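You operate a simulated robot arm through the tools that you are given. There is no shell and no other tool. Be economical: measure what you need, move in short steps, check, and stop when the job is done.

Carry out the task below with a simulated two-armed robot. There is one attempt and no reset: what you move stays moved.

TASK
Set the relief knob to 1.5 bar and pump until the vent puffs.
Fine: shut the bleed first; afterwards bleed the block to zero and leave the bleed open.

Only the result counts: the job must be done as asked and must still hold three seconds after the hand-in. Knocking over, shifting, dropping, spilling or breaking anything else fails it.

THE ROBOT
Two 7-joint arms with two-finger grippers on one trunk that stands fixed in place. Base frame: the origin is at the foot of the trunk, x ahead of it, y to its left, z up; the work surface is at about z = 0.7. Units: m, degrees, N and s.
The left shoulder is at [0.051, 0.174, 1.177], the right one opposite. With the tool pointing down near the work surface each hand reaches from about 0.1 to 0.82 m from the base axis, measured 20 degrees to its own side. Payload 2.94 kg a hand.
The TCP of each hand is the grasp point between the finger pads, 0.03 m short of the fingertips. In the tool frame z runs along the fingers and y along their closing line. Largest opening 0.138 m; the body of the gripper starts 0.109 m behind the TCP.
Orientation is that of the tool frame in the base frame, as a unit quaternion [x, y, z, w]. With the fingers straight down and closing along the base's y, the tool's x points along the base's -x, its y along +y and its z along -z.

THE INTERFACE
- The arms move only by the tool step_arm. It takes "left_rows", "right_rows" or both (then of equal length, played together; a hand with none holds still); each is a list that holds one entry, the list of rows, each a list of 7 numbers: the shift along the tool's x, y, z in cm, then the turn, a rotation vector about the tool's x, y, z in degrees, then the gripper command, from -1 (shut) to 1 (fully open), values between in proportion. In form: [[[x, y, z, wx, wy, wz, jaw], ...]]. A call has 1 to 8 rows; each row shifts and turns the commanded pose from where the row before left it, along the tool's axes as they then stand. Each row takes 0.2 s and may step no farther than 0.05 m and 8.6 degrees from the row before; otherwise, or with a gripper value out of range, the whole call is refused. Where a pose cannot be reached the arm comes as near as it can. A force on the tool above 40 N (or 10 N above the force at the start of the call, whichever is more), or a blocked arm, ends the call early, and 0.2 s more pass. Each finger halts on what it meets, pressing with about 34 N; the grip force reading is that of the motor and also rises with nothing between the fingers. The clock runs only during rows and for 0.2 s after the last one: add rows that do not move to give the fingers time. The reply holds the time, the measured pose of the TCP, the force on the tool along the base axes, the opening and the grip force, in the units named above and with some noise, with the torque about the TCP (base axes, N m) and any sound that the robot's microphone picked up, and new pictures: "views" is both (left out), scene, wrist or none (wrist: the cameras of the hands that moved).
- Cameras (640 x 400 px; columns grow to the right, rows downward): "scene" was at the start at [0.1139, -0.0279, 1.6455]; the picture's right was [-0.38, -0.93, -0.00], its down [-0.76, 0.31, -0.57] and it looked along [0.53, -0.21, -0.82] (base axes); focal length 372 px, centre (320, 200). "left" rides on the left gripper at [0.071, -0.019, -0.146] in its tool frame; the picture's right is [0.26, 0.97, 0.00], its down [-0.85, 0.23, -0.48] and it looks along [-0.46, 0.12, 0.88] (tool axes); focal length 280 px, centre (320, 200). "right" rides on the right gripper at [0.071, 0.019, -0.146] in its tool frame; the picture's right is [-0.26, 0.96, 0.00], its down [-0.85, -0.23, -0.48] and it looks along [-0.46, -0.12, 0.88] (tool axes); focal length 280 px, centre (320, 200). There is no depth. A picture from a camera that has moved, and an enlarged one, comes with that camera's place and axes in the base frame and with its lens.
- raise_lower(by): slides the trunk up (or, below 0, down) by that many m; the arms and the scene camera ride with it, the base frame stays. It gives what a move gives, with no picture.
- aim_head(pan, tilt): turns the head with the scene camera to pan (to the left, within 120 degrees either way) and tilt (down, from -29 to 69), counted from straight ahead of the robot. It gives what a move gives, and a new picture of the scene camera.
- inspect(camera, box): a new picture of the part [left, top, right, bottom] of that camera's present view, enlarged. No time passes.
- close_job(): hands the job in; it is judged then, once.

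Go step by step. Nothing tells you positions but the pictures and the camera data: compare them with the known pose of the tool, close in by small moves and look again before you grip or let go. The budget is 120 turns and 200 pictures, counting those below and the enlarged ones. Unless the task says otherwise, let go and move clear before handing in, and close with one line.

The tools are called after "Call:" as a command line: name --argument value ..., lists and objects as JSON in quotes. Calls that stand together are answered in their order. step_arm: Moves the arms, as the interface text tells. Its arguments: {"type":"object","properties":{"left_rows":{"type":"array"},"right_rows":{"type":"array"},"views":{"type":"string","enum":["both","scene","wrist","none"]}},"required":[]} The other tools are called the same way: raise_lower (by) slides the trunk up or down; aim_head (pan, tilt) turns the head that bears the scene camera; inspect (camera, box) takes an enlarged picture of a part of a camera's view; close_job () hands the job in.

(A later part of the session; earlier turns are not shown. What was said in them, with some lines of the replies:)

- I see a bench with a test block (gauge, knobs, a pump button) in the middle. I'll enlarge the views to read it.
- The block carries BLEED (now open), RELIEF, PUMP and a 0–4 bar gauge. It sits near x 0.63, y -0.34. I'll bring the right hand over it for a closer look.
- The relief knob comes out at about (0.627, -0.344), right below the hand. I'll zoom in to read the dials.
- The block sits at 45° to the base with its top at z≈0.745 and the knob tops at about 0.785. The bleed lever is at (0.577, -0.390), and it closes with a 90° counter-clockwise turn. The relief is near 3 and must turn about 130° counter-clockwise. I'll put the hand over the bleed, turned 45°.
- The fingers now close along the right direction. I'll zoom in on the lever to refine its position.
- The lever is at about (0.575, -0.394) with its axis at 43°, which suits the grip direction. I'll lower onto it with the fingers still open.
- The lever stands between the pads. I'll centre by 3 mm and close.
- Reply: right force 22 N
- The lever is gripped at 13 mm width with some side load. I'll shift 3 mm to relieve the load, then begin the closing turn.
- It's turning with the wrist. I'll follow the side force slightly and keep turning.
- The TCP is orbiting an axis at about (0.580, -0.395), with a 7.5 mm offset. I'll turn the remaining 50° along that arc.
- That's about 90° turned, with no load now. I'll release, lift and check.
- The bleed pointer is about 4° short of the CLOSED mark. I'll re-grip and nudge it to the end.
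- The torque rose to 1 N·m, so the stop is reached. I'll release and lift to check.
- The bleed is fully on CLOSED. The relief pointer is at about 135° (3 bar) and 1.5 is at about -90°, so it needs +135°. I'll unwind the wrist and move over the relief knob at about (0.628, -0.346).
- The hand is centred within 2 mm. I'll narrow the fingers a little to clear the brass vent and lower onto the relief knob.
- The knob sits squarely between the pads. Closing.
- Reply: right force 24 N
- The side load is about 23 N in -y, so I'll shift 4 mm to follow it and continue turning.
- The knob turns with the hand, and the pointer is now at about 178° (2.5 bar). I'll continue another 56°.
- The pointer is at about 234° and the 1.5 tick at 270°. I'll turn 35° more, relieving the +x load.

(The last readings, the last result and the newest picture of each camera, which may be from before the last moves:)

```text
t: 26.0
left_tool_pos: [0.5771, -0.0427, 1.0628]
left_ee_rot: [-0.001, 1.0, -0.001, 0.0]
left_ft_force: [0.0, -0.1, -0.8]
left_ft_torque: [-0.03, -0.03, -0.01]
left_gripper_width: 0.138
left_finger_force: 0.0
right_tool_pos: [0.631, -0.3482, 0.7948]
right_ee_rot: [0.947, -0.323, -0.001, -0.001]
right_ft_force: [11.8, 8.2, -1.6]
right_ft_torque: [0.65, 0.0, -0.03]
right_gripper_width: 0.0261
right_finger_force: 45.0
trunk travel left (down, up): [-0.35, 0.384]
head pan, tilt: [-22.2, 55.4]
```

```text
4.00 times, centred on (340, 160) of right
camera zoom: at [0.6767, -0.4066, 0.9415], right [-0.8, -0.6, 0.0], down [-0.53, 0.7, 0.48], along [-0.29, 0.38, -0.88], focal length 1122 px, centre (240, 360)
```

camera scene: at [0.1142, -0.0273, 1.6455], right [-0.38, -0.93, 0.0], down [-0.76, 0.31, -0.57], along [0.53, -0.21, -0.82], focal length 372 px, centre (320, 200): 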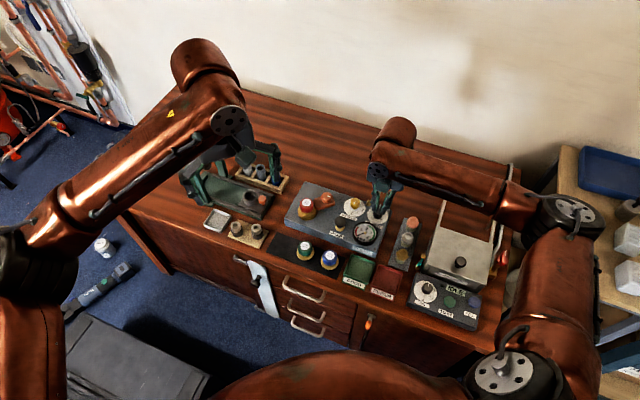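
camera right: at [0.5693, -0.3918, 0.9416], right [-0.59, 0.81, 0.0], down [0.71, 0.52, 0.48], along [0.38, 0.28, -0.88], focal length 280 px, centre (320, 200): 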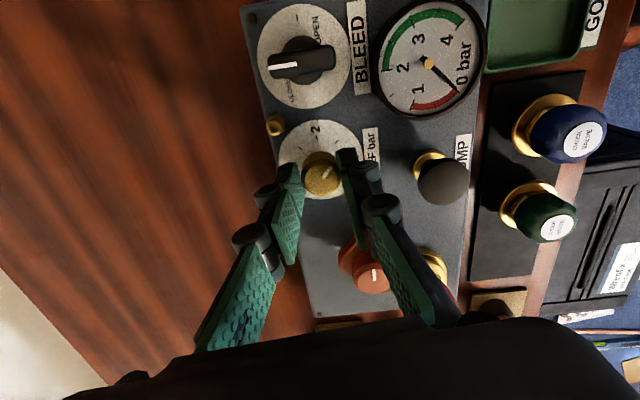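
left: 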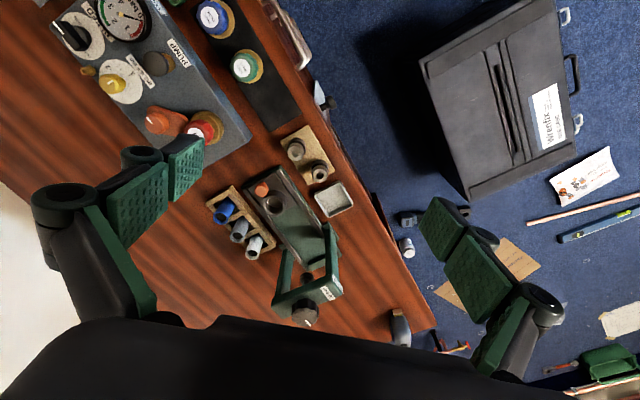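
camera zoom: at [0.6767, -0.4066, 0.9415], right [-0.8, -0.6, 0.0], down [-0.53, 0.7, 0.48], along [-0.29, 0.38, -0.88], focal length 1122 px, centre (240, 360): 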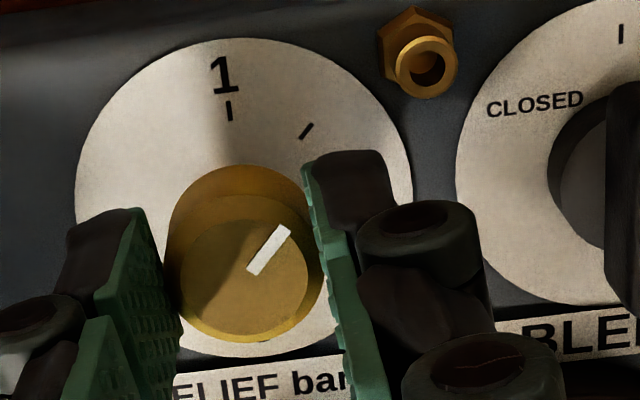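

The pointer looks to be on about 270°, which is 1.5. I'll release, lift and verify.

Call:
step_arm --right_rows '[[[0, 0, 0, 0, 0, 0, -0.46], [0, 0, 0, 0, 0, 0, -0.46], [0, 0, -3, 0, 0, 0, -0.46], [0, 0, -4, 0, 0, 0, -0.46], [0, 0, -4, 0, 0, 0, -0.46], [0, 0, -3, 0, 0, 0, -0.46]]]' --views "none"

Call:
inspect --camera "right" --box '[280, 95, 360, 145]'

Call:
inspect --camera "scene" --box '[320, 190, 400, 240]'

```text
t: 27.4
left_tool_pos: [0.574, -0.0421, 1.0632]
left_ee_rot: [-0.001, 1.0, 0.001, 0.0]
left_ft_force: [-0.6, 0.2, 0.8]
left_ft_torque: [-0.04, 0.02, 0.02]
left_gripper_width: 0.1381
left_finger_force: 0.0
right_tool_pos: [0.6296, -0.3493, 0.9373]
right_ee_rot: [0.946, -0.324, 0.0, 0.0]
right_ft_force: [0.7, 0.6, 0.2]
right_ft_torque: [-0.01, -0.02, 0.03]
right_gripper_width: 0.0375
right_finger_force: 0.1
trunk travel left (down, up): [-0.35, 0.384]
head pan, tilt: [-22.2, 55.4]
```

```text
8.00 times, centred on (320, 120) of right
camera zoom: at [0.6752, -0.408, 1.0825], right [-0.8, -0.6, 0.0], down [-0.53, 0.7, 0.48], along [-0.29, 0.38, -0.88], focal length 2243 px, centre (320, 840)
```

zoom: 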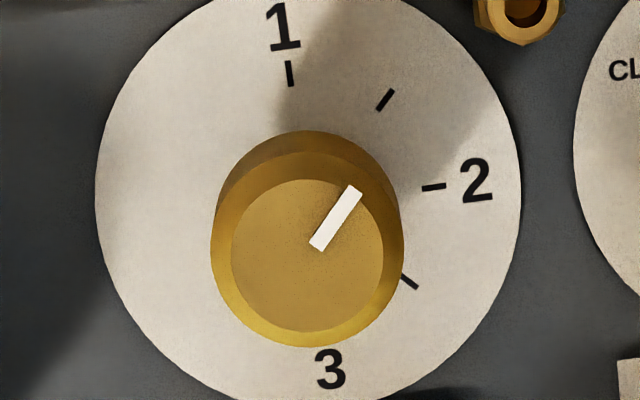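

```text
8.00 times, centred on (360, 215) of scene
camera zoom: at [0.1137, -0.0278, 1.6455], right [-0.38, -0.93, 0.0], down [-0.76, 0.31, -0.57], along [0.53, -0.21, -0.82], focal length 2974 px, centre (0, 80)
```

zoom: 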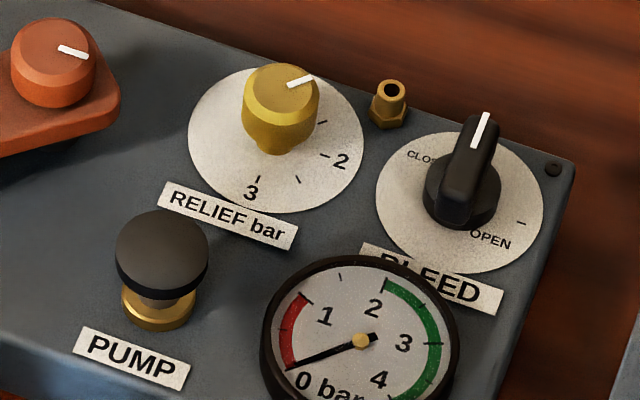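

Bleed is CLOSED. The relief pointer reads about 273–274° against the tick at 270°, i.e. roughly 1.46. I'll re-grip and trim back about 3.5°.

Call:
step_arm --right_rows '[[[0.1, -0.2, 4, 0, 0, 0, -0.46], [0, 0, 4, 0, 0, 0, -0.46], [0, 0, 4, 0, 0, 0, -0.46], [0, 0, 2, 0, 0, 0, -0.46], [0, 0, 0, 0, 0, 0, -0.8], [0, 0, 0, 0, 0, 0, -1], [0, 0, 0, 0, 0, 0, -1]]]' --views "none"

Call:
step_arm --right_rows '[[[0, 0, 0, 0, 0, 2, -1], [0, 0, 0, 0, 0, 1.7, -1], [0, 0, 0, 0, 0, 0, -1]]]' --views "none"

Call:
step_arm --right_rows '[[[0, 0, 0, 0, 0, 0, -0.46], [0, 0, 0, 0, 0, 0, -0.46], [0, 0, -3, 0, 0, 0, -0.46], [0, 0, -4, 0, 0, 0, -0.46], [0, 0, -4, 0, 0, 0, -0.46], [0, 0, -3, 0, 0, 0, -0.46]]]' --views "none"

Call:
inspect --camera "right" --box '[280, 95, 360, 145]'

Call:
inspect --camera "scene" --box '[340, 190, 372, 210]'

```text
t: 29.0
left_tool_pos: [0.5742, -0.0425, 1.0634]
left_ee_rot: [-0.001, 1.0, -0.001, -0.001]
left_ft_force: [0.3, 0.7, -0.5]
left_ft_torque: [0.01, -0.01, -0.01]
left_gripper_width: 0.1382
left_finger_force: 0.1
right_tool_pos: [0.6326, -0.3481, 0.796]
right_ee_rot: [0.946, -0.324, -0.001, -0.001]
right_ft_force: [-0.8, 2.0, -7.3]
right_ft_torque: [-0.21, -0.41, -0.04]
right_gripper_width: 0.0264
right_finger_force: 45.3
trunk travel left (down, up): [-0.35, 0.384]
head pan, tilt: [-22.2, 55.4]
```

```text
t: 29.8
left_tool_pos: [0.5743, -0.0429, 1.0623]
left_ee_rot: [-0.001, 1.0, 0.001, -0.001]
left_ft_force: [0.3, 0.9, 0.5]
left_ft_torque: [0.03, -0.04, 0.02]
left_gripper_width: 0.1378
left_finger_force: 0.1
right_tool_pos: [0.6326, -0.3491, 0.7949]
right_ee_rot: [0.935, -0.355, -0.001, 0.0]
right_ft_force: [-2.7, 5.0, -8.8]
right_ft_torque: [0.23, 0.21, 0.01]
right_gripper_width: 0.0261
right_finger_force: 44.9
trunk travel left (down, up): [-0.35, 0.384]
head pan, tilt: [-22.2, 55.4]
```

```text
t: 31.2
left_tool_pos: [0.5752, -0.043, 1.0635]
left_ee_rot: [-0.001, 1.0, -0.001, 0.0]
left_ft_force: [0.3, -0.2, -0.9]
left_ft_torque: [0.01, 0.03, -0.03]
left_gripper_width: 0.1382
left_finger_force: 0.0
right_tool_pos: [0.6304, -0.3486, 0.9372]
right_ee_rot: [0.935, -0.354, 0.0, 0.0]
right_ft_force: [-0.6, 0.6, 0.2]
right_ft_torque: [-0.01, -0.02, 0.04]
right_gripper_width: 0.0373
right_finger_force: 0.1
trunk travel left (down, up): [-0.35, 0.384]
head pan, tilt: [-22.2, 55.4]
```

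```text
8.00 times, centred on (320, 120) of right
camera zoom: at [0.6727, -0.4099, 1.0826], right [-0.84, -0.55, 0.0], down [-0.48, 0.73, 0.48], along [-0.26, 0.4, -0.88], focal length 2243 px, centre (320, 840)
```

zoom: 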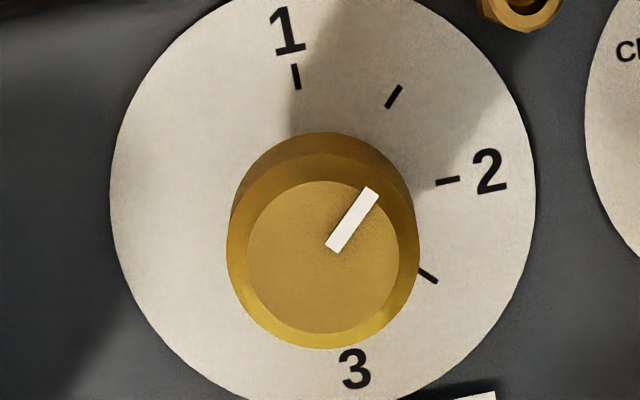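

```text
16.00 times, centred on (356, 200) of scene
camera zoom: at [0.1137, -0.0278, 1.6455], right [-0.38, -0.93, 0.0], down [-0.76, 0.31, -0.57], along [0.53, -0.21, -0.82], focal length 5948 px, centre (-256, 200)
```

zoom: 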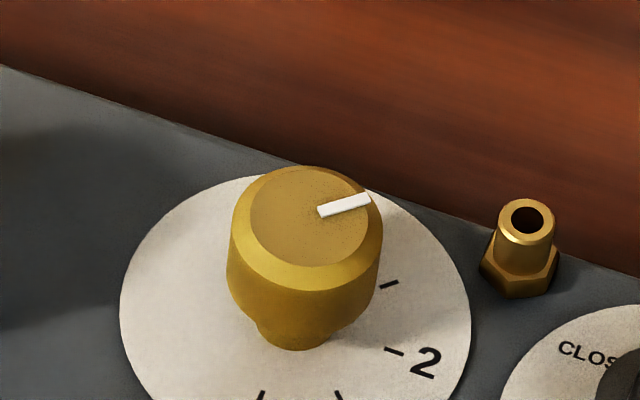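

The relief now reads about 270°, which is 1.5 bar. Next is the pump: its cap is at about (0.582, -0.280) with its top near 0.78. I'll close the fingers and hover above it.

Call:
step_arm --right_rows '[[[-4, -1, 0, 0, 0, 0, -1], [-4, -1, 2.5, 0, 0, 0, -1], [0, 0, 3.5, 0, 0, 0, -1], [0, 0, 3.2, 0, 0, 0, -1]]]' --views "wrist"

Call:
inspect --camera "scene" --box '[310, 190, 390, 240]'

```text
t: 32.2
left_tool_pos: [0.5755, -0.0431, 1.063]
left_ee_rot: [-0.001, 1.0, 0.0, -0.002]
left_ft_force: [0.0, 0.4, -0.1]
left_ft_torque: [0.01, 0.02, -0.01]
left_gripper_width: 0.1382
left_finger_force: 0.0
right_tool_pos: [0.5892, -0.2789, 0.8434]
right_ee_rot: [0.935, -0.354, 0.0, 0.0]
right_ft_force: [0.3, 0.3, 0.3]
right_ft_torque: [-0.02, -0.02, -0.03]
right_gripper_width: 0.0003
right_finger_force: 28.3
trunk travel left (down, up): [-0.35, 0.384]
head pan, tilt: [-22.2, 55.4]
camera right: at [0.6286, -0.3411, 0.9889], right [-0.84, -0.55, 0.0], down [-0.48, 0.74, 0.48], along [-0.26, 0.4, -0.88], focal length 280 px, centre (320, 200)
```

right: 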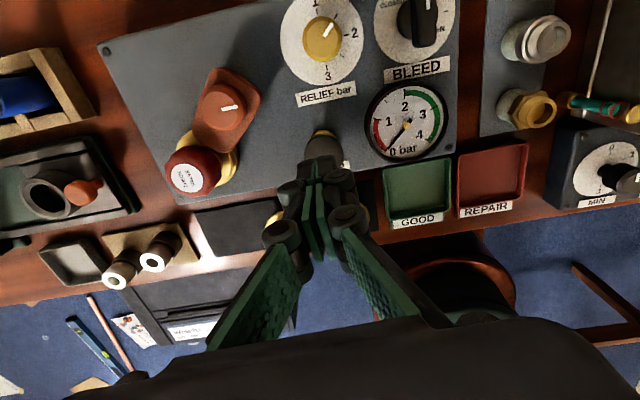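

```text
8.00 times, centred on (350, 215) of scene
camera zoom: at [0.1143, -0.028, 1.6455], right [-0.38, -0.93, 0.0], down [-0.76, 0.31, -0.57], along [0.53, -0.21, -0.82], focal length 2974 px, centre (80, 80)
```

zoom: 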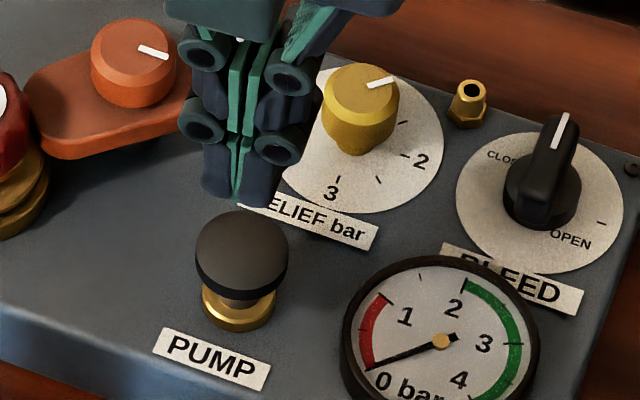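

The fingertips are just above the cap, about 5 mm too far in x. I'll correct that and come down to near contact.

Call:
step_arm --right_rows '[[[-0.4, 0.35, 1.0, 0, 0, 0, -1], [0, 0, 1.0, 0, 0, 0, -1], [0, 0, 0.6, 0, 0, 0, -1], [0, 0, 0.4, 0, 0, 0, -1], [0, 0, 0.3, 0, 0, 0, -1], [0, 0, 0.3, 0, 0, 0, -1]]]' --views "none"

Call:
inspect --camera "scene" --box '[310, 190, 390, 240]'

```text
t: 33.6
left_tool_pos: [0.5754, -0.0425, 1.0648]
left_ee_rot: [0.0, 1.0, 0.0, -0.001]
left_ft_force: [0.1, 0.1, 0.7]
left_ft_torque: [-0.03, 0.02, 0.01]
left_gripper_width: 0.1381
left_finger_force: 0.0
right_tool_pos: [0.5813, -0.2801, 0.8083]
right_ee_rot: [0.935, -0.355, 0.001, -0.001]
right_ft_force: [0.5, -0.4, 0.3]
right_ft_torque: [0.01, 0.0, -0.01]
right_gripper_width: 0.0002
right_finger_force: 28.1
trunk travel left (down, up): [-0.35, 0.384]
head pan, tilt: [-22.2, 55.4]
```

```text
8.00 times, centred on (350, 215) of scene
camera zoom: at [0.1141, -0.0281, 1.6455], right [-0.38, -0.93, 0.0], down [-0.76, 0.31, -0.57], along [0.53, -0.21, -0.82], focal length 2974 px, centre (80, 80)
```

zoom: 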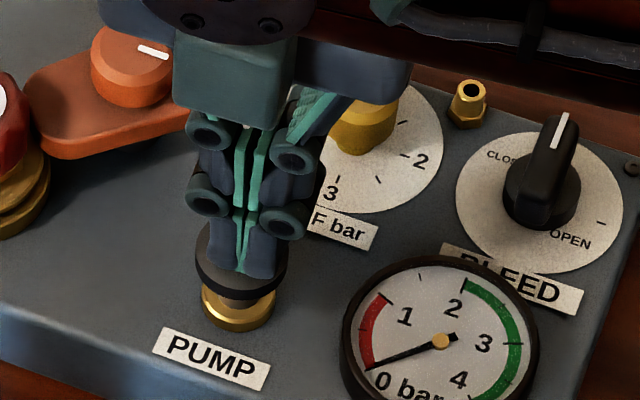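

The tips are just above the cap but slightly toward its near edge. I'll shift back 4 mm and press gradually.

Call:
step_arm --right_rows '[[[0.3, -0.28, 0, 0, 0, 0, -1], [0, 0, 0.3, 0, 0, 0, -1], [0, 0, 0.3, 0, 0, 0, -1], [0, 0, 0.3, 0, 0, 0, -1], [0, 0, 0.3, 0, 0, 0, -1], [0, 0, 0.3, 0, 0, 0, -1]]]' --views "none"

Call:
inspect --camera "scene" --box '[310, 190, 390, 240]'

```text
t: 35.0
left_tool_pos: [0.5751, -0.0421, 1.0636]
left_ee_rot: [-0.002, 1.0, 0.0, 0.0]
left_ft_force: [0.3, -0.7, 0.4]
left_ft_torque: [0.03, 0.0, -0.05]
left_gripper_width: 0.1378
left_finger_force: 0.1
right_tool_pos: [0.586, -0.2814, 0.7939]
right_ee_rot: [0.935, -0.355, 0.0, 0.0]
right_ft_force: [0.0, -0.8, 5.3]
right_ft_torque: [0.01, 0.02, -0.01]
right_gripper_width: 0.0059
right_finger_force: 28.2
trunk travel left (down, up): [-0.35, 0.384]
head pan, tilt: [-22.2, 55.4]
```

```text
8.00 times, centred on (350, 215) of scene
camera zoom: at [0.1134, -0.0277, 1.6456], right [-0.38, -0.93, 0.0], down [-0.76, 0.31, -0.57], along [0.53, -0.21, -0.82], focal length 2974 px, centre (80, 80)
```

zoom: 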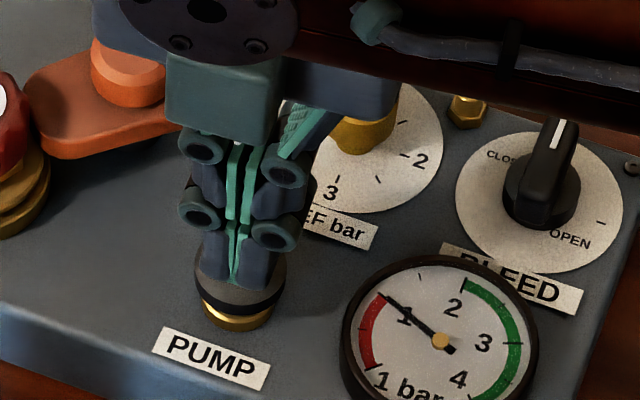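

The pump responds: the gauge has risen to about 0.9 bar. I'll finish this stroke and make another, listening for the puff.

Call:
step_arm --right_rows '[[[0, 0, 0.3, 0, 0, 0, -1], [0, 0, 0.3, 0, 0, 0, -1], [0, 0, 0, 0, 0, 0, -1]]]' --views "none"

Call:
inspect --camera "scene" --box '[310, 190, 390, 240]'

```text
t: 35.8
left_tool_pos: [0.5741, -0.043, 1.0655]
left_ee_rot: [-0.001, 1.0, 0.0, 0.0]
left_ft_force: [0.1, -0.8, -1.2]
left_ft_torque: [0.0, 0.0, -0.01]
left_gripper_width: 0.138
left_finger_force: 0.1
right_tool_pos: [0.5844, -0.2799, 0.7901]
right_ee_rot: [0.935, -0.354, 0.002, -0.001]
right_ft_force: [1.2, -2.4, 15.4]
right_ft_torque: [-0.05, 0.03, 0.05]
right_gripper_width: 0.0062
right_finger_force: 28.4
trunk travel left (down, up): [-0.35, 0.384]
head pan, tilt: [-22.2, 55.4]
```

```text
8.00 times, centred on (350, 215) of scene
camera zoom: at [0.1126, -0.0275, 1.6457], right [-0.38, -0.93, 0.0], down [-0.76, 0.31, -0.57], along [0.53, -0.21, -0.82], focal length 2974 px, centre (80, 80)
```

zoom: 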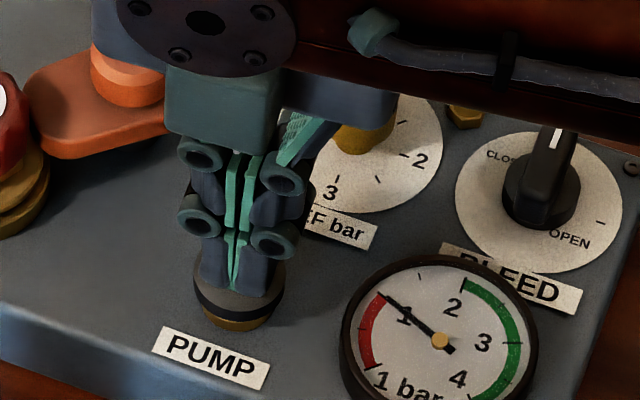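

The stroke has bottomed and the gauge holds at about 1. Second stroke next.

Call:
step_arm --right_rows '[[[0, 0, -1.2, 0, 0, 0, -1], [0, 0, -1.2, 0, 0, 0, -1], [0, 0, 0, 0, 0, 0, -1], [0, 0, 0.6, 0, 0, 0, -1], [0, 0, 0.6, 0, 0, 0, -1], [0, 0, 0.6, 0, 0, 0, -1], [0, 0, 0.5, 0, 0, 0, -1]]]' --views "none"

Call:
inspect --camera "scene" --box '[310, 190, 390, 240]'

```text
t: 37.4
left_tool_pos: [0.5742, -0.0429, 1.0637]
left_ee_rot: [0.0, 1.0, 0.001, 0.0]
left_ft_force: [0.0, 0.1, 0.0]
left_ft_torque: [0.02, 0.02, 0.0]
left_gripper_width: 0.138
left_finger_force: 0.0
right_tool_pos: [0.5841, -0.2806, 0.7897]
right_ee_rot: [0.935, -0.354, 0.0, 0.0]
right_ft_force: [-2.4, 1.7, 8.0]
right_ft_torque: [0.04, 0.03, 0.04]
right_gripper_width: 0.0058
right_finger_force: 28.8
trunk travel left (down, up): [-0.35, 0.384]
head pan, tilt: [-22.2, 55.4]
```

```text
8.00 times, centred on (350, 215) of scene
camera zoom: at [0.1127, -0.0275, 1.6457], right [-0.38, -0.93, 0.0], down [-0.76, 0.31, -0.57], along [0.53, -0.21, -0.82], focal length 2974 px, centre (80, 80)
```

zoom: 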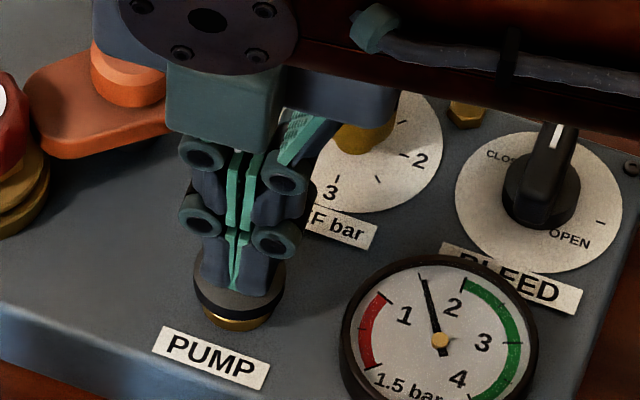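

The gauge shows 1.5 bar, but no puff was heard. One more stroke.

Call:
step_arm --right_rows '[[[0, 0, -1.2, 0, 0, 0, -1], [0, 0, -1.2, 0, 0, 0, -1], [0, 0, 0, 0, 0, 0, -1], [0, 0, 0.6, 0, 0, 0, -1], [0, 0, 0.6, 0, 0, 0, -1], [0, 0, 0.6, 0, 0, 0, -1], [0, 0, 0.6, 0, 0, 0, -1]]]' --views "none"

Call:
inspect --camera "scene" --box '[310, 190, 390, 240]'

```text
t: 39.0
left_tool_pos: [0.5749, -0.0426, 1.0642]
left_ee_rot: [-0.001, 1.0, 0.0, 0.0]
left_ft_force: [-0.4, -0.3, 0.4]
left_ft_torque: [-0.02, 0.0, -0.01]
left_gripper_width: 0.1381
left_finger_force: 0.0
right_tool_pos: [0.5866, -0.2807, 0.7901]
right_ee_rot: [0.935, -0.354, 0.001, 0.0]
right_ft_force: [-1.9, -1.2, 8.1]
right_ft_torque: [-0.03, -0.01, -0.03]
right_gripper_width: 0.006
right_finger_force: 28.2
trunk travel left (down, up): [-0.35, 0.384]
head pan, tilt: [-22.2, 55.4]
```

```text
8.00 times, centred on (350, 215) of scene
camera zoom: at [0.1127, -0.0277, 1.6457], right [-0.38, -0.93, 0.0], down [-0.76, 0.31, -0.57], along [0.53, -0.21, -0.82], focal length 2974 px, centre (80, 80)
```

zoom: 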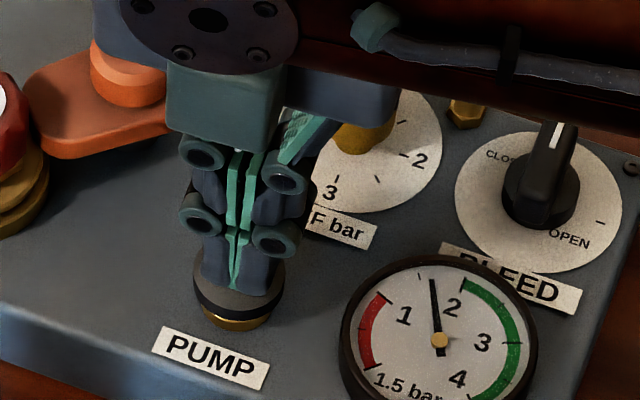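

The needle crept up to about 1.6, still with no puff reported. I'll give another full stroke with a complete release.

Call:
step_arm --right_rows '[[[0, 0, -1.4, 0, 0, 0, -1], [0, 0, -1.4, 0, 0, 0, -1], [0, 0, 0, 0, 0, 0, -1], [0, 0, 0, 0, 0, 0, -1], [0, 0, 0.9, 0, 0, 0, -1], [0, 0, 0.9, 0, 0, 0, -1], [0, 0, 0.8, 0, 0, 0, -1], [0, 0, 0.4, 0, 0, 0, -1]]]' --views "none"

Call:
inspect --camera "scene" --box '[310, 190, 390, 240]'

```text
t: 40.8
left_tool_pos: [0.5734, -0.0431, 1.0636]
left_ee_rot: [0.001, 1.0, 0.0, 0.0]
left_ft_force: [-0.8, -0.4, -0.4]
left_ft_torque: [-0.03, 0.01, -0.01]
left_gripper_width: 0.1382
left_finger_force: 0.0
right_tool_pos: [0.5846, -0.2802, 0.7897]
right_ee_rot: [0.935, -0.355, 0.003, 0.0]
right_ft_force: [-1.9, -3.9, 17.4]
right_ft_torque: [-0.02, 0.13, -0.02]
right_gripper_width: 0.006
right_finger_force: 28.4
trunk travel left (down, up): [-0.35, 0.384]
head pan, tilt: [-22.2, 55.4]
```

```text
8.00 times, centred on (350, 215) of scene
camera zoom: at [0.1118, -0.0274, 1.6459], right [-0.38, -0.93, 0.0], down [-0.76, 0.31, -0.57], along [0.53, -0.21, -0.82], focal length 2974 px, centre (80, 80)
```

zoom: 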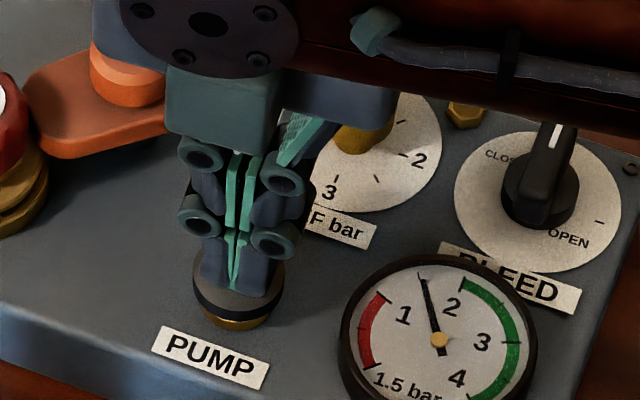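

The needle has settled back to 1.5, so the relief appears to be limiting. I'll do another stroke and watch the vent through the left camera.

Call:
step_arm --right_rows '[[[0, 0, -1.4, 0, 0, 0, -1], [0, 0, -1.4, 0, 0, 0, -1], [0, 0, 0, 0, 0, 0, -1], [0, 0, 0, 0, 0, 0, -1]]]' --views "none"

Call:
step_arm --right_rows '[[[0, 0, 1.2, 0, 0, 0, -1], [0, 0, 1.2, 0, 0, 0, -1], [0, 0, 0.4, 0, 0, 0, -1]]]' --views "none"

Call:
inspect --camera "left" --box '[30, 0, 270, 150]'

Call:
inspect --camera "scene" --box '[310, 170, 406, 230]'

```text
t: 41.8
left_tool_pos: [0.5744, -0.0431, 1.0633]
left_ee_rot: [-0.001, 1.0, -0.001, 0.001]
left_ft_force: [0.9, -1.3, -0.1]
left_ft_torque: [0.0, 0.02, -0.01]
left_gripper_width: 0.1378
left_finger_force: 0.1
right_tool_pos: [0.583, -0.2806, 0.814]
right_ee_rot: [0.935, -0.354, -0.001, -0.001]
right_ft_force: [0.0, 0.2, -0.7]
right_ft_torque: [0.0, 0.03, 0.01]
right_gripper_width: 0.0001
right_finger_force: 28.1
trunk travel left (down, up): [-0.35, 0.384]
head pan, tilt: [-22.2, 55.4]
```

```text
t: 42.6
left_tool_pos: [0.5735, -0.0426, 1.0644]
left_ee_rot: [-0.001, 1.0, 0.0, 0.0]
left_ft_force: [0.6, -0.7, 0.6]
left_ft_torque: [-0.02, 0.0, -0.01]
left_gripper_width: 0.1381
left_finger_force: 0.0
right_tool_pos: [0.5848, -0.2803, 0.7883]
right_ee_rot: [0.935, -0.356, 0.002, 0.0]
right_ft_force: [-1.7, -0.9, 16.1]
right_ft_torque: [0.03, 0.07, -0.06]
right_gripper_width: 0.006
right_finger_force: 28.1
trunk travel left (down, up): [-0.35, 0.384]
head pan, tilt: [-22.2, 55.4]
```

```text
2.67 times, centred on (150, 75) of left
camera zoom: at [0.5025, -0.0613, 1.2107], right [-0.26, 0.96, 0.0], down [0.85, 0.23, 0.48], along [0.46, 0.13, -0.88], focal length 748 px, centre (773, 533)
```

zoom: 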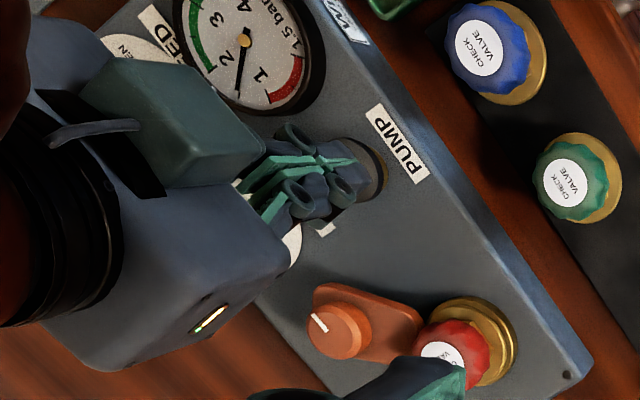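

```text
6.67 times, centred on (358, 200) of scene
camera zoom: at [0.112, -0.0272, 1.6459], right [-0.38, -0.93, 0.0], down [-0.76, 0.31, -0.57], along [0.53, -0.21, -0.82], focal length 2478 px, centre (67, 200)
```

zoom: 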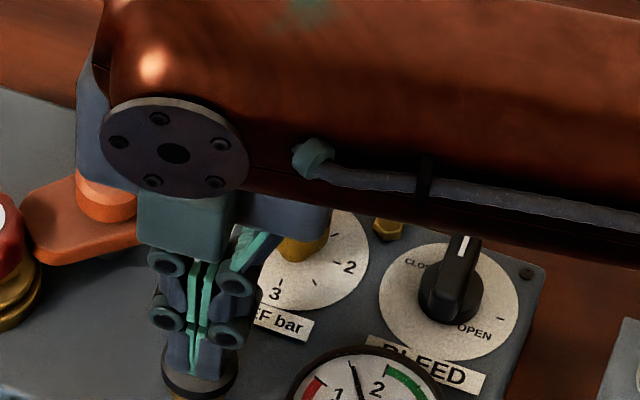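

The needle stays near 1.5–1.6. I'll raise the hand and wait, to tell a leak from the relief limiting.

Call:
step_arm --right_rows '[[[0, 0, -1.4, 0, 0, 0, -1], [0, 0, -1.4, 0, 0, 0, -1], [0, 0, 0, 0, 0, 0, -1]]]' --views "none"

Call:
inspect --camera "scene" --box '[340, 200, 404, 240]'

Call:
step_arm --right_rows '[[[0, 0, 0, 0, 0, 0, -1], [0, 0, 0, 0, 0, 0, -1], [0, 0, 0, 0, 0, 0, -1], [0, 0, 0, 0, 0, 0, -1], [0, 0, 0, 0, 0, 0, -1], [0, 0, 0, 0, 0, 0, -1], [0, 0, 0, 0, 0, 0, -1], [0, 0, 0, 0, 0, 0, -1]]]' --views "none"

Call:
inspect --camera "scene" --box '[340, 200, 404, 240]'

```text
t: 43.4
left_tool_pos: [0.5747, -0.0425, 1.0636]
left_ee_rot: [-0.001, 1.0, 0.0, 0.0]
left_ft_force: [-0.2, -0.4, -0.4]
left_ft_torque: [0.01, -0.05, -0.01]
left_gripper_width: 0.138
left_finger_force: 0.1
right_tool_pos: [0.5849, -0.2801, 0.8136]
right_ee_rot: [0.935, -0.355, -0.001, 0.0]
right_ft_force: [-0.9, 0.8, -0.4]
right_ft_torque: [-0.01, 0.02, 0.02]
right_gripper_width: 0.0003
right_finger_force: 28.5
trunk travel left (down, up): [-0.35, 0.384]
head pan, tilt: [-22.2, 55.4]
```

```text
10.00 times, centred on (372, 220) of scene
camera zoom: at [0.1141, -0.0282, 1.6454], right [-0.38, -0.93, 0.0], down [-0.76, 0.31, -0.57], along [0.53, -0.21, -0.82], focal length 3718 px, centre (-200, 0)
```

zoom: 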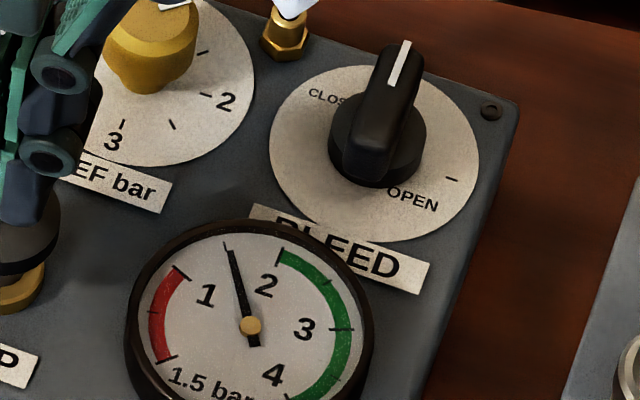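

```text
t: 45.2
left_tool_pos: [0.5755, -0.0433, 1.0624]
left_ee_rot: [-0.001, 1.0, 0.0, 0.001]
left_ft_force: [0.4, 0.2, -0.4]
left_ft_torque: [-0.04, 0.01, -0.03]
left_gripper_width: 0.1381
left_finger_force: 0.0
right_tool_pos: [0.5839, -0.2797, 0.8135]
right_ee_rot: [0.935, -0.354, 0.0, 0.0]
right_ft_force: [0.5, 0.1, 0.3]
right_ft_torque: [0.0, -0.01, -0.02]
right_gripper_width: 0.0
right_finger_force: 28.6
trunk travel left (down, up): [-0.35, 0.384]
head pan, tilt: [-22.2, 55.4]
```

```text
10.00 times, centred on (372, 220) of scene
camera zoom: at [0.114, -0.028, 1.6455], right [-0.38, -0.93, 0.0], down [-0.76, 0.31, -0.57], along [0.53, -0.21, -0.82], focal length 3718 px, centre (-200, 0)
```

zoom: 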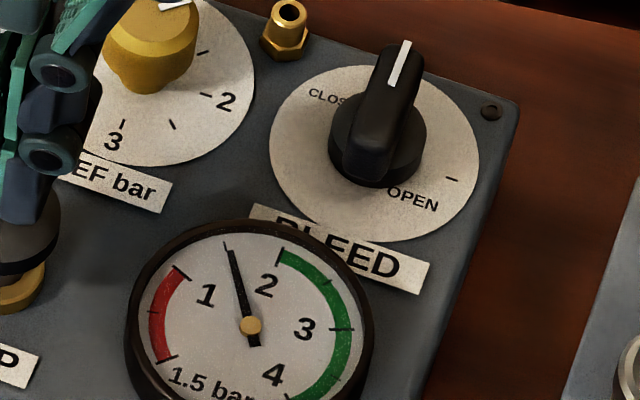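

A white puff was visible at the vent, and the gauge holds exactly at 1.5. The relief has vented, so now I'll go back to the bleed to open it.

Call:
step_arm --right_rows '[[[0, 0, -4.5, 0, 0, 0, -1], [0, 0, -4.5, 0, 0, 0, -1], [2.75, 3.0, 0, 0, 0, 0, -0.4], [2.75, 3.0, 0, 0, 0, 0, -0.4], [2.7, 3.0, 0, 0, 0, 0, -0.4], [0, 0, 3, 0, 0, 3.5, -0.4]]]' --views "wrist"

```text
t: 46.6
left_tool_pos: [0.5766, -0.0435, 1.0617]
left_ee_rot: [-0.001, 1.0, 0.001, -0.001]
left_ft_force: [0.2, -0.2, 0.1]
left_ft_torque: [-0.03, -0.01, 0.01]
left_gripper_width: 0.138
left_finger_force: 0.1
right_tool_pos: [0.5865, -0.403, 0.8749]
right_ee_rot: [0.924, -0.383, 0.0, 0.0]
right_ft_force: [0.4, 0.2, 0.8]
right_ft_torque: [-0.01, 0.03, 0.02]
right_gripper_width: 0.0413
right_finger_force: 0.1
trunk travel left (down, up): [-0.35, 0.384]
head pan, tilt: [-22.2, 55.4]
camera right: at [0.6242, -0.4666, 1.0201], right [-0.87, -0.5, 0.0], down [-0.44, 0.76, 0.48], along [-0.24, 0.41, -0.88], focal length 280 px, centre (320, 200)
```

right: 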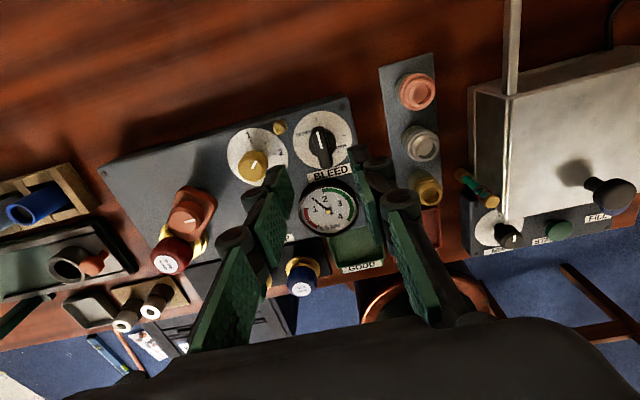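

Call:
step_arm --right_rows '[[[-0.8, 0, 3, 0, 0, 0, -0.4], [0, 0, 3, 0, 0, 0, -0.4], [0, 0, 2.5, 0, 0, 0, -0.4], [0, 0, 0, 0, 0, 0, -0.7], [0, 0, 0, 0, 0, 0, -1], [0, 0, 0, 0, 0, 0, -1]]]' --views "wrist"

```text
t: 48.0
left_tool_pos: [0.5749, -0.0434, 1.0632]
left_ee_rot: [0.0, 1.0, 0.0, 0.0]
left_ft_force: [0.2, 0.3, 0.3]
left_ft_torque: [-0.02, 0.0, 0.01]
left_gripper_width: 0.138
left_finger_force: 0.1
right_tool_pos: [0.5796, -0.3957, 0.7909]
right_ee_rot: [0.924, -0.382, 0.0, 0.0]
right_ft_force: [0.0, 0.4, -0.6]
right_ft_torque: [-0.33, -0.35, 0.03]
right_gripper_width: 0.013
right_finger_force: 33.5
trunk travel left (down, up): [-0.35, 0.384]
head pan, tilt: [-22.2, 55.4]
camera right: at [0.6174, -0.4595, 0.9353], right [-0.87, -0.5, 0.0], down [-0.44, 0.76, 0.48], along [-0.24, 0.41, -0.88], focal length 280 px, centre (320, 200)
```

right: 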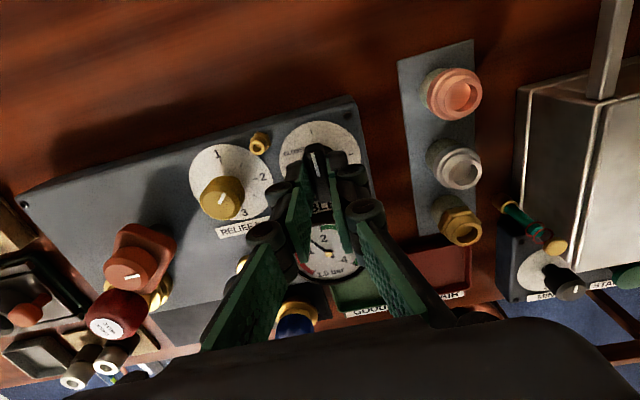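

The grip is clean with no side load. I'll turn it clockwise to OPEN.

Call:
step_arm --right_rows '[[[0, 0, 0, 0, 0, 6.5, -1], [0, 0, 0, 0, 0, 6.5, -1], [0, 0, 0, 0, 0, 6.5, -1], [0, 0, 0, 0, 0, 6.5, -1], [0, 0, 0, 0, 0, 6.5, -1], [0, 0, 0, 0, 0, 6.5, -1], [0, 0, 0, 0, 0, 6.5, -1]]]' --views "none"

Call:
step_arm --right_rows '[[[0, 0, 0, 0, 0, 6.5, -1], [0, 0, 0, 0, 0, 6.5, -1], [0, 0, 0, 0, 0, 6.5, -1], [0, 0, 0, 0, 0, 6.5, -1], [0, 0, 0, 0, 0, 6.5, -1], [0, 0, 0, 0, 0, 6.5, -1], [0, 0, 0, 0, 0, 6, -1], [0, 0, 0, 0, 0, 2, -1]]]' --views "wrist"

```text
t: 49.6
left_tool_pos: [0.5749, -0.043, 1.0638]
left_ee_rot: [0.0, 1.0, 0.0, 0.001]
left_ft_force: [0.5, 0.7, 0.4]
left_ft_torque: [0.0, 0.0, 0.0]
left_gripper_width: 0.1381
left_finger_force: 0.1
right_tool_pos: [0.5813, -0.3956, 0.7893]
right_ee_rot: [-0.704, 0.71, 0.001, -0.001]
right_ft_force: [-4.7, 2.8, 0.8]
right_ft_torque: [0.72, 0.11, 0.02]
right_gripper_width: 0.0127
right_finger_force: 38.9
trunk travel left (down, up): [-0.35, 0.384]
head pan, tilt: [-22.2, 55.4]
```

```text
t: 51.4
left_tool_pos: [0.574, -0.0431, 1.0643]
left_ee_rot: [-0.002, 1.0, 0.0, 0.001]
left_ft_force: [-0.4, -0.5, 0.2]
left_ft_torque: [0.0, 0.03, -0.06]
left_gripper_width: 0.1378
left_finger_force: 0.1
right_tool_pos: [0.5804, -0.3956, 0.7901]
right_ee_rot: [-0.363, 0.932, 0.0, 0.0]
right_ft_force: [-8.8, 5.9, -0.2]
right_ft_torque: [0.19, 0.16, 1.16]
right_gripper_width: 0.0132
right_finger_force: 39.6
trunk travel left (down, up): [-0.35, 0.384]
head pan, tilt: [-22.2, 55.4]
camera right: at [0.5155, -0.4295, 0.9355], right [-0.46, 0.89, 0.0], down [0.78, 0.4, 0.47], along [0.42, 0.22, -0.88], focal length 280 px, centre (320, 200)
```

right: 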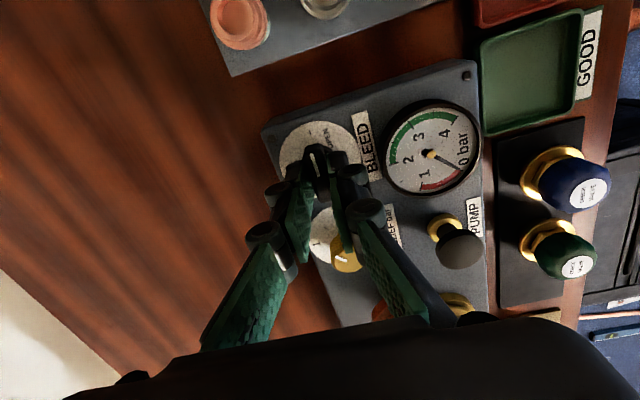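

The open stop is reached (1.2 N·m) and the gauge has fallen to 0. I'll release, lift clear and check.

Call:
step_arm --right_rows '[[[0, 0, 0, 0, 0, 0, -0.4], [0, 0, 0, 0, 0, 0, -0.4], [0, 0, -3, 0, 0, 0, -0.4], [0, 0, -4, 0, 0, 0, -0.4], [0, 0, -4.5, 0, 0, 0, -0.4], [0, 0, -4.5, 0, 0, 0, -0.4], [0, 0, -4.5, 0, 0, 0, -0.4]]]' --views "wrist"

Call:
inspect --camera "right" --box '[240, 60, 440, 185]'

Call:
inspect --camera "scene" --box '[326, 185, 406, 235]'

```text
t: 53.0
left_tool_pos: [0.5745, -0.0426, 1.0648]
left_ee_rot: [-0.001, 1.0, 0.0, 0.0]
left_ft_force: [0.9, 0.6, 0.4]
left_ft_torque: [-0.03, -0.01, 0.02]
left_gripper_width: 0.138
left_finger_force: 0.1
right_tool_pos: [0.5799, -0.3969, 0.9955]
right_ee_rot: [-0.362, 0.932, 0.0, 0.0]
right_ft_force: [-0.4, -0.1, 0.4]
right_ft_torque: [-0.03, -0.03, 0.01]
right_gripper_width: 0.0412
right_finger_force: 0.1
trunk travel left (down, up): [-0.35, 0.384]
head pan, tilt: [-22.2, 55.4]
camera right: at [0.5158, -0.4302, 1.1402], right [-0.46, 0.89, 0.0], down [0.78, 0.4, 0.48], along [0.42, 0.22, -0.88], focal length 280 px, centre (320, 200)
```

right: 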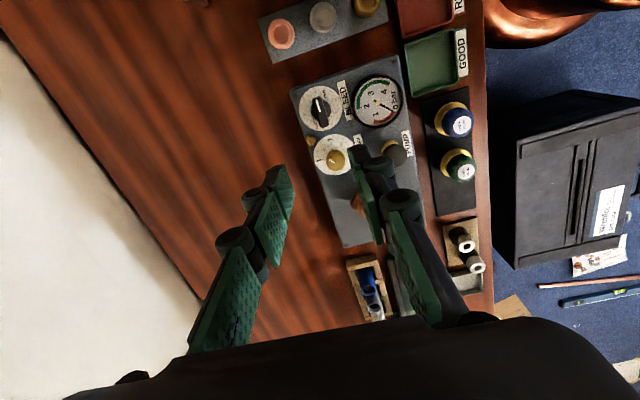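

```text
3.20 times, centred on (340, 122) of right
camera zoom: at [0.5158, -0.4302, 1.1402], right [-0.46, 0.89, 0.0], down [0.78, 0.4, 0.48], along [0.42, 0.22, -0.88], focal length 897 px, centre (256, 448)
```

zoom: 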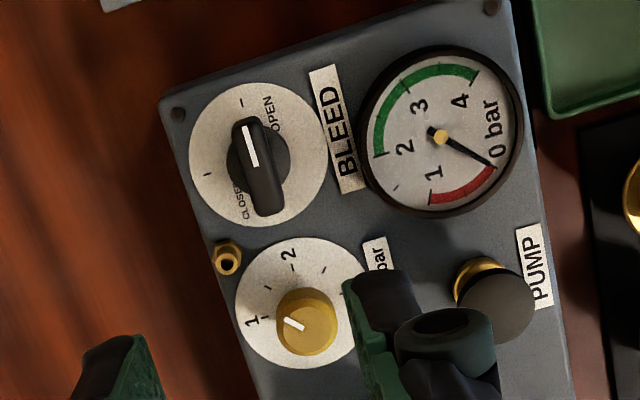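

```text
8.00 times, centred on (366, 210) of scene
camera zoom: at [0.1135, -0.0274, 1.6456], right [-0.38, -0.93, 0.0], down [-0.76, 0.31, -0.57], along [0.53, -0.21, -0.82], focal length 2974 px, centre (-48, 120)
```

zoom: 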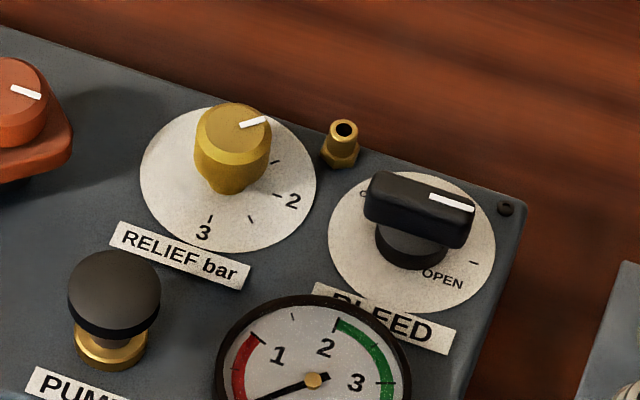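

The bleed is fully open, the gauge reads 0 bar, the relief is still on 1.5, and both hands are clear. I'm handing in.

Call:
close_job

```text
The job is handed in.
```

The job is done and handed in: I shut the bleed, set the relief knob to 1.5 bar and pumped until the vent puffed. The block is now bled to zero and the bleed is open.
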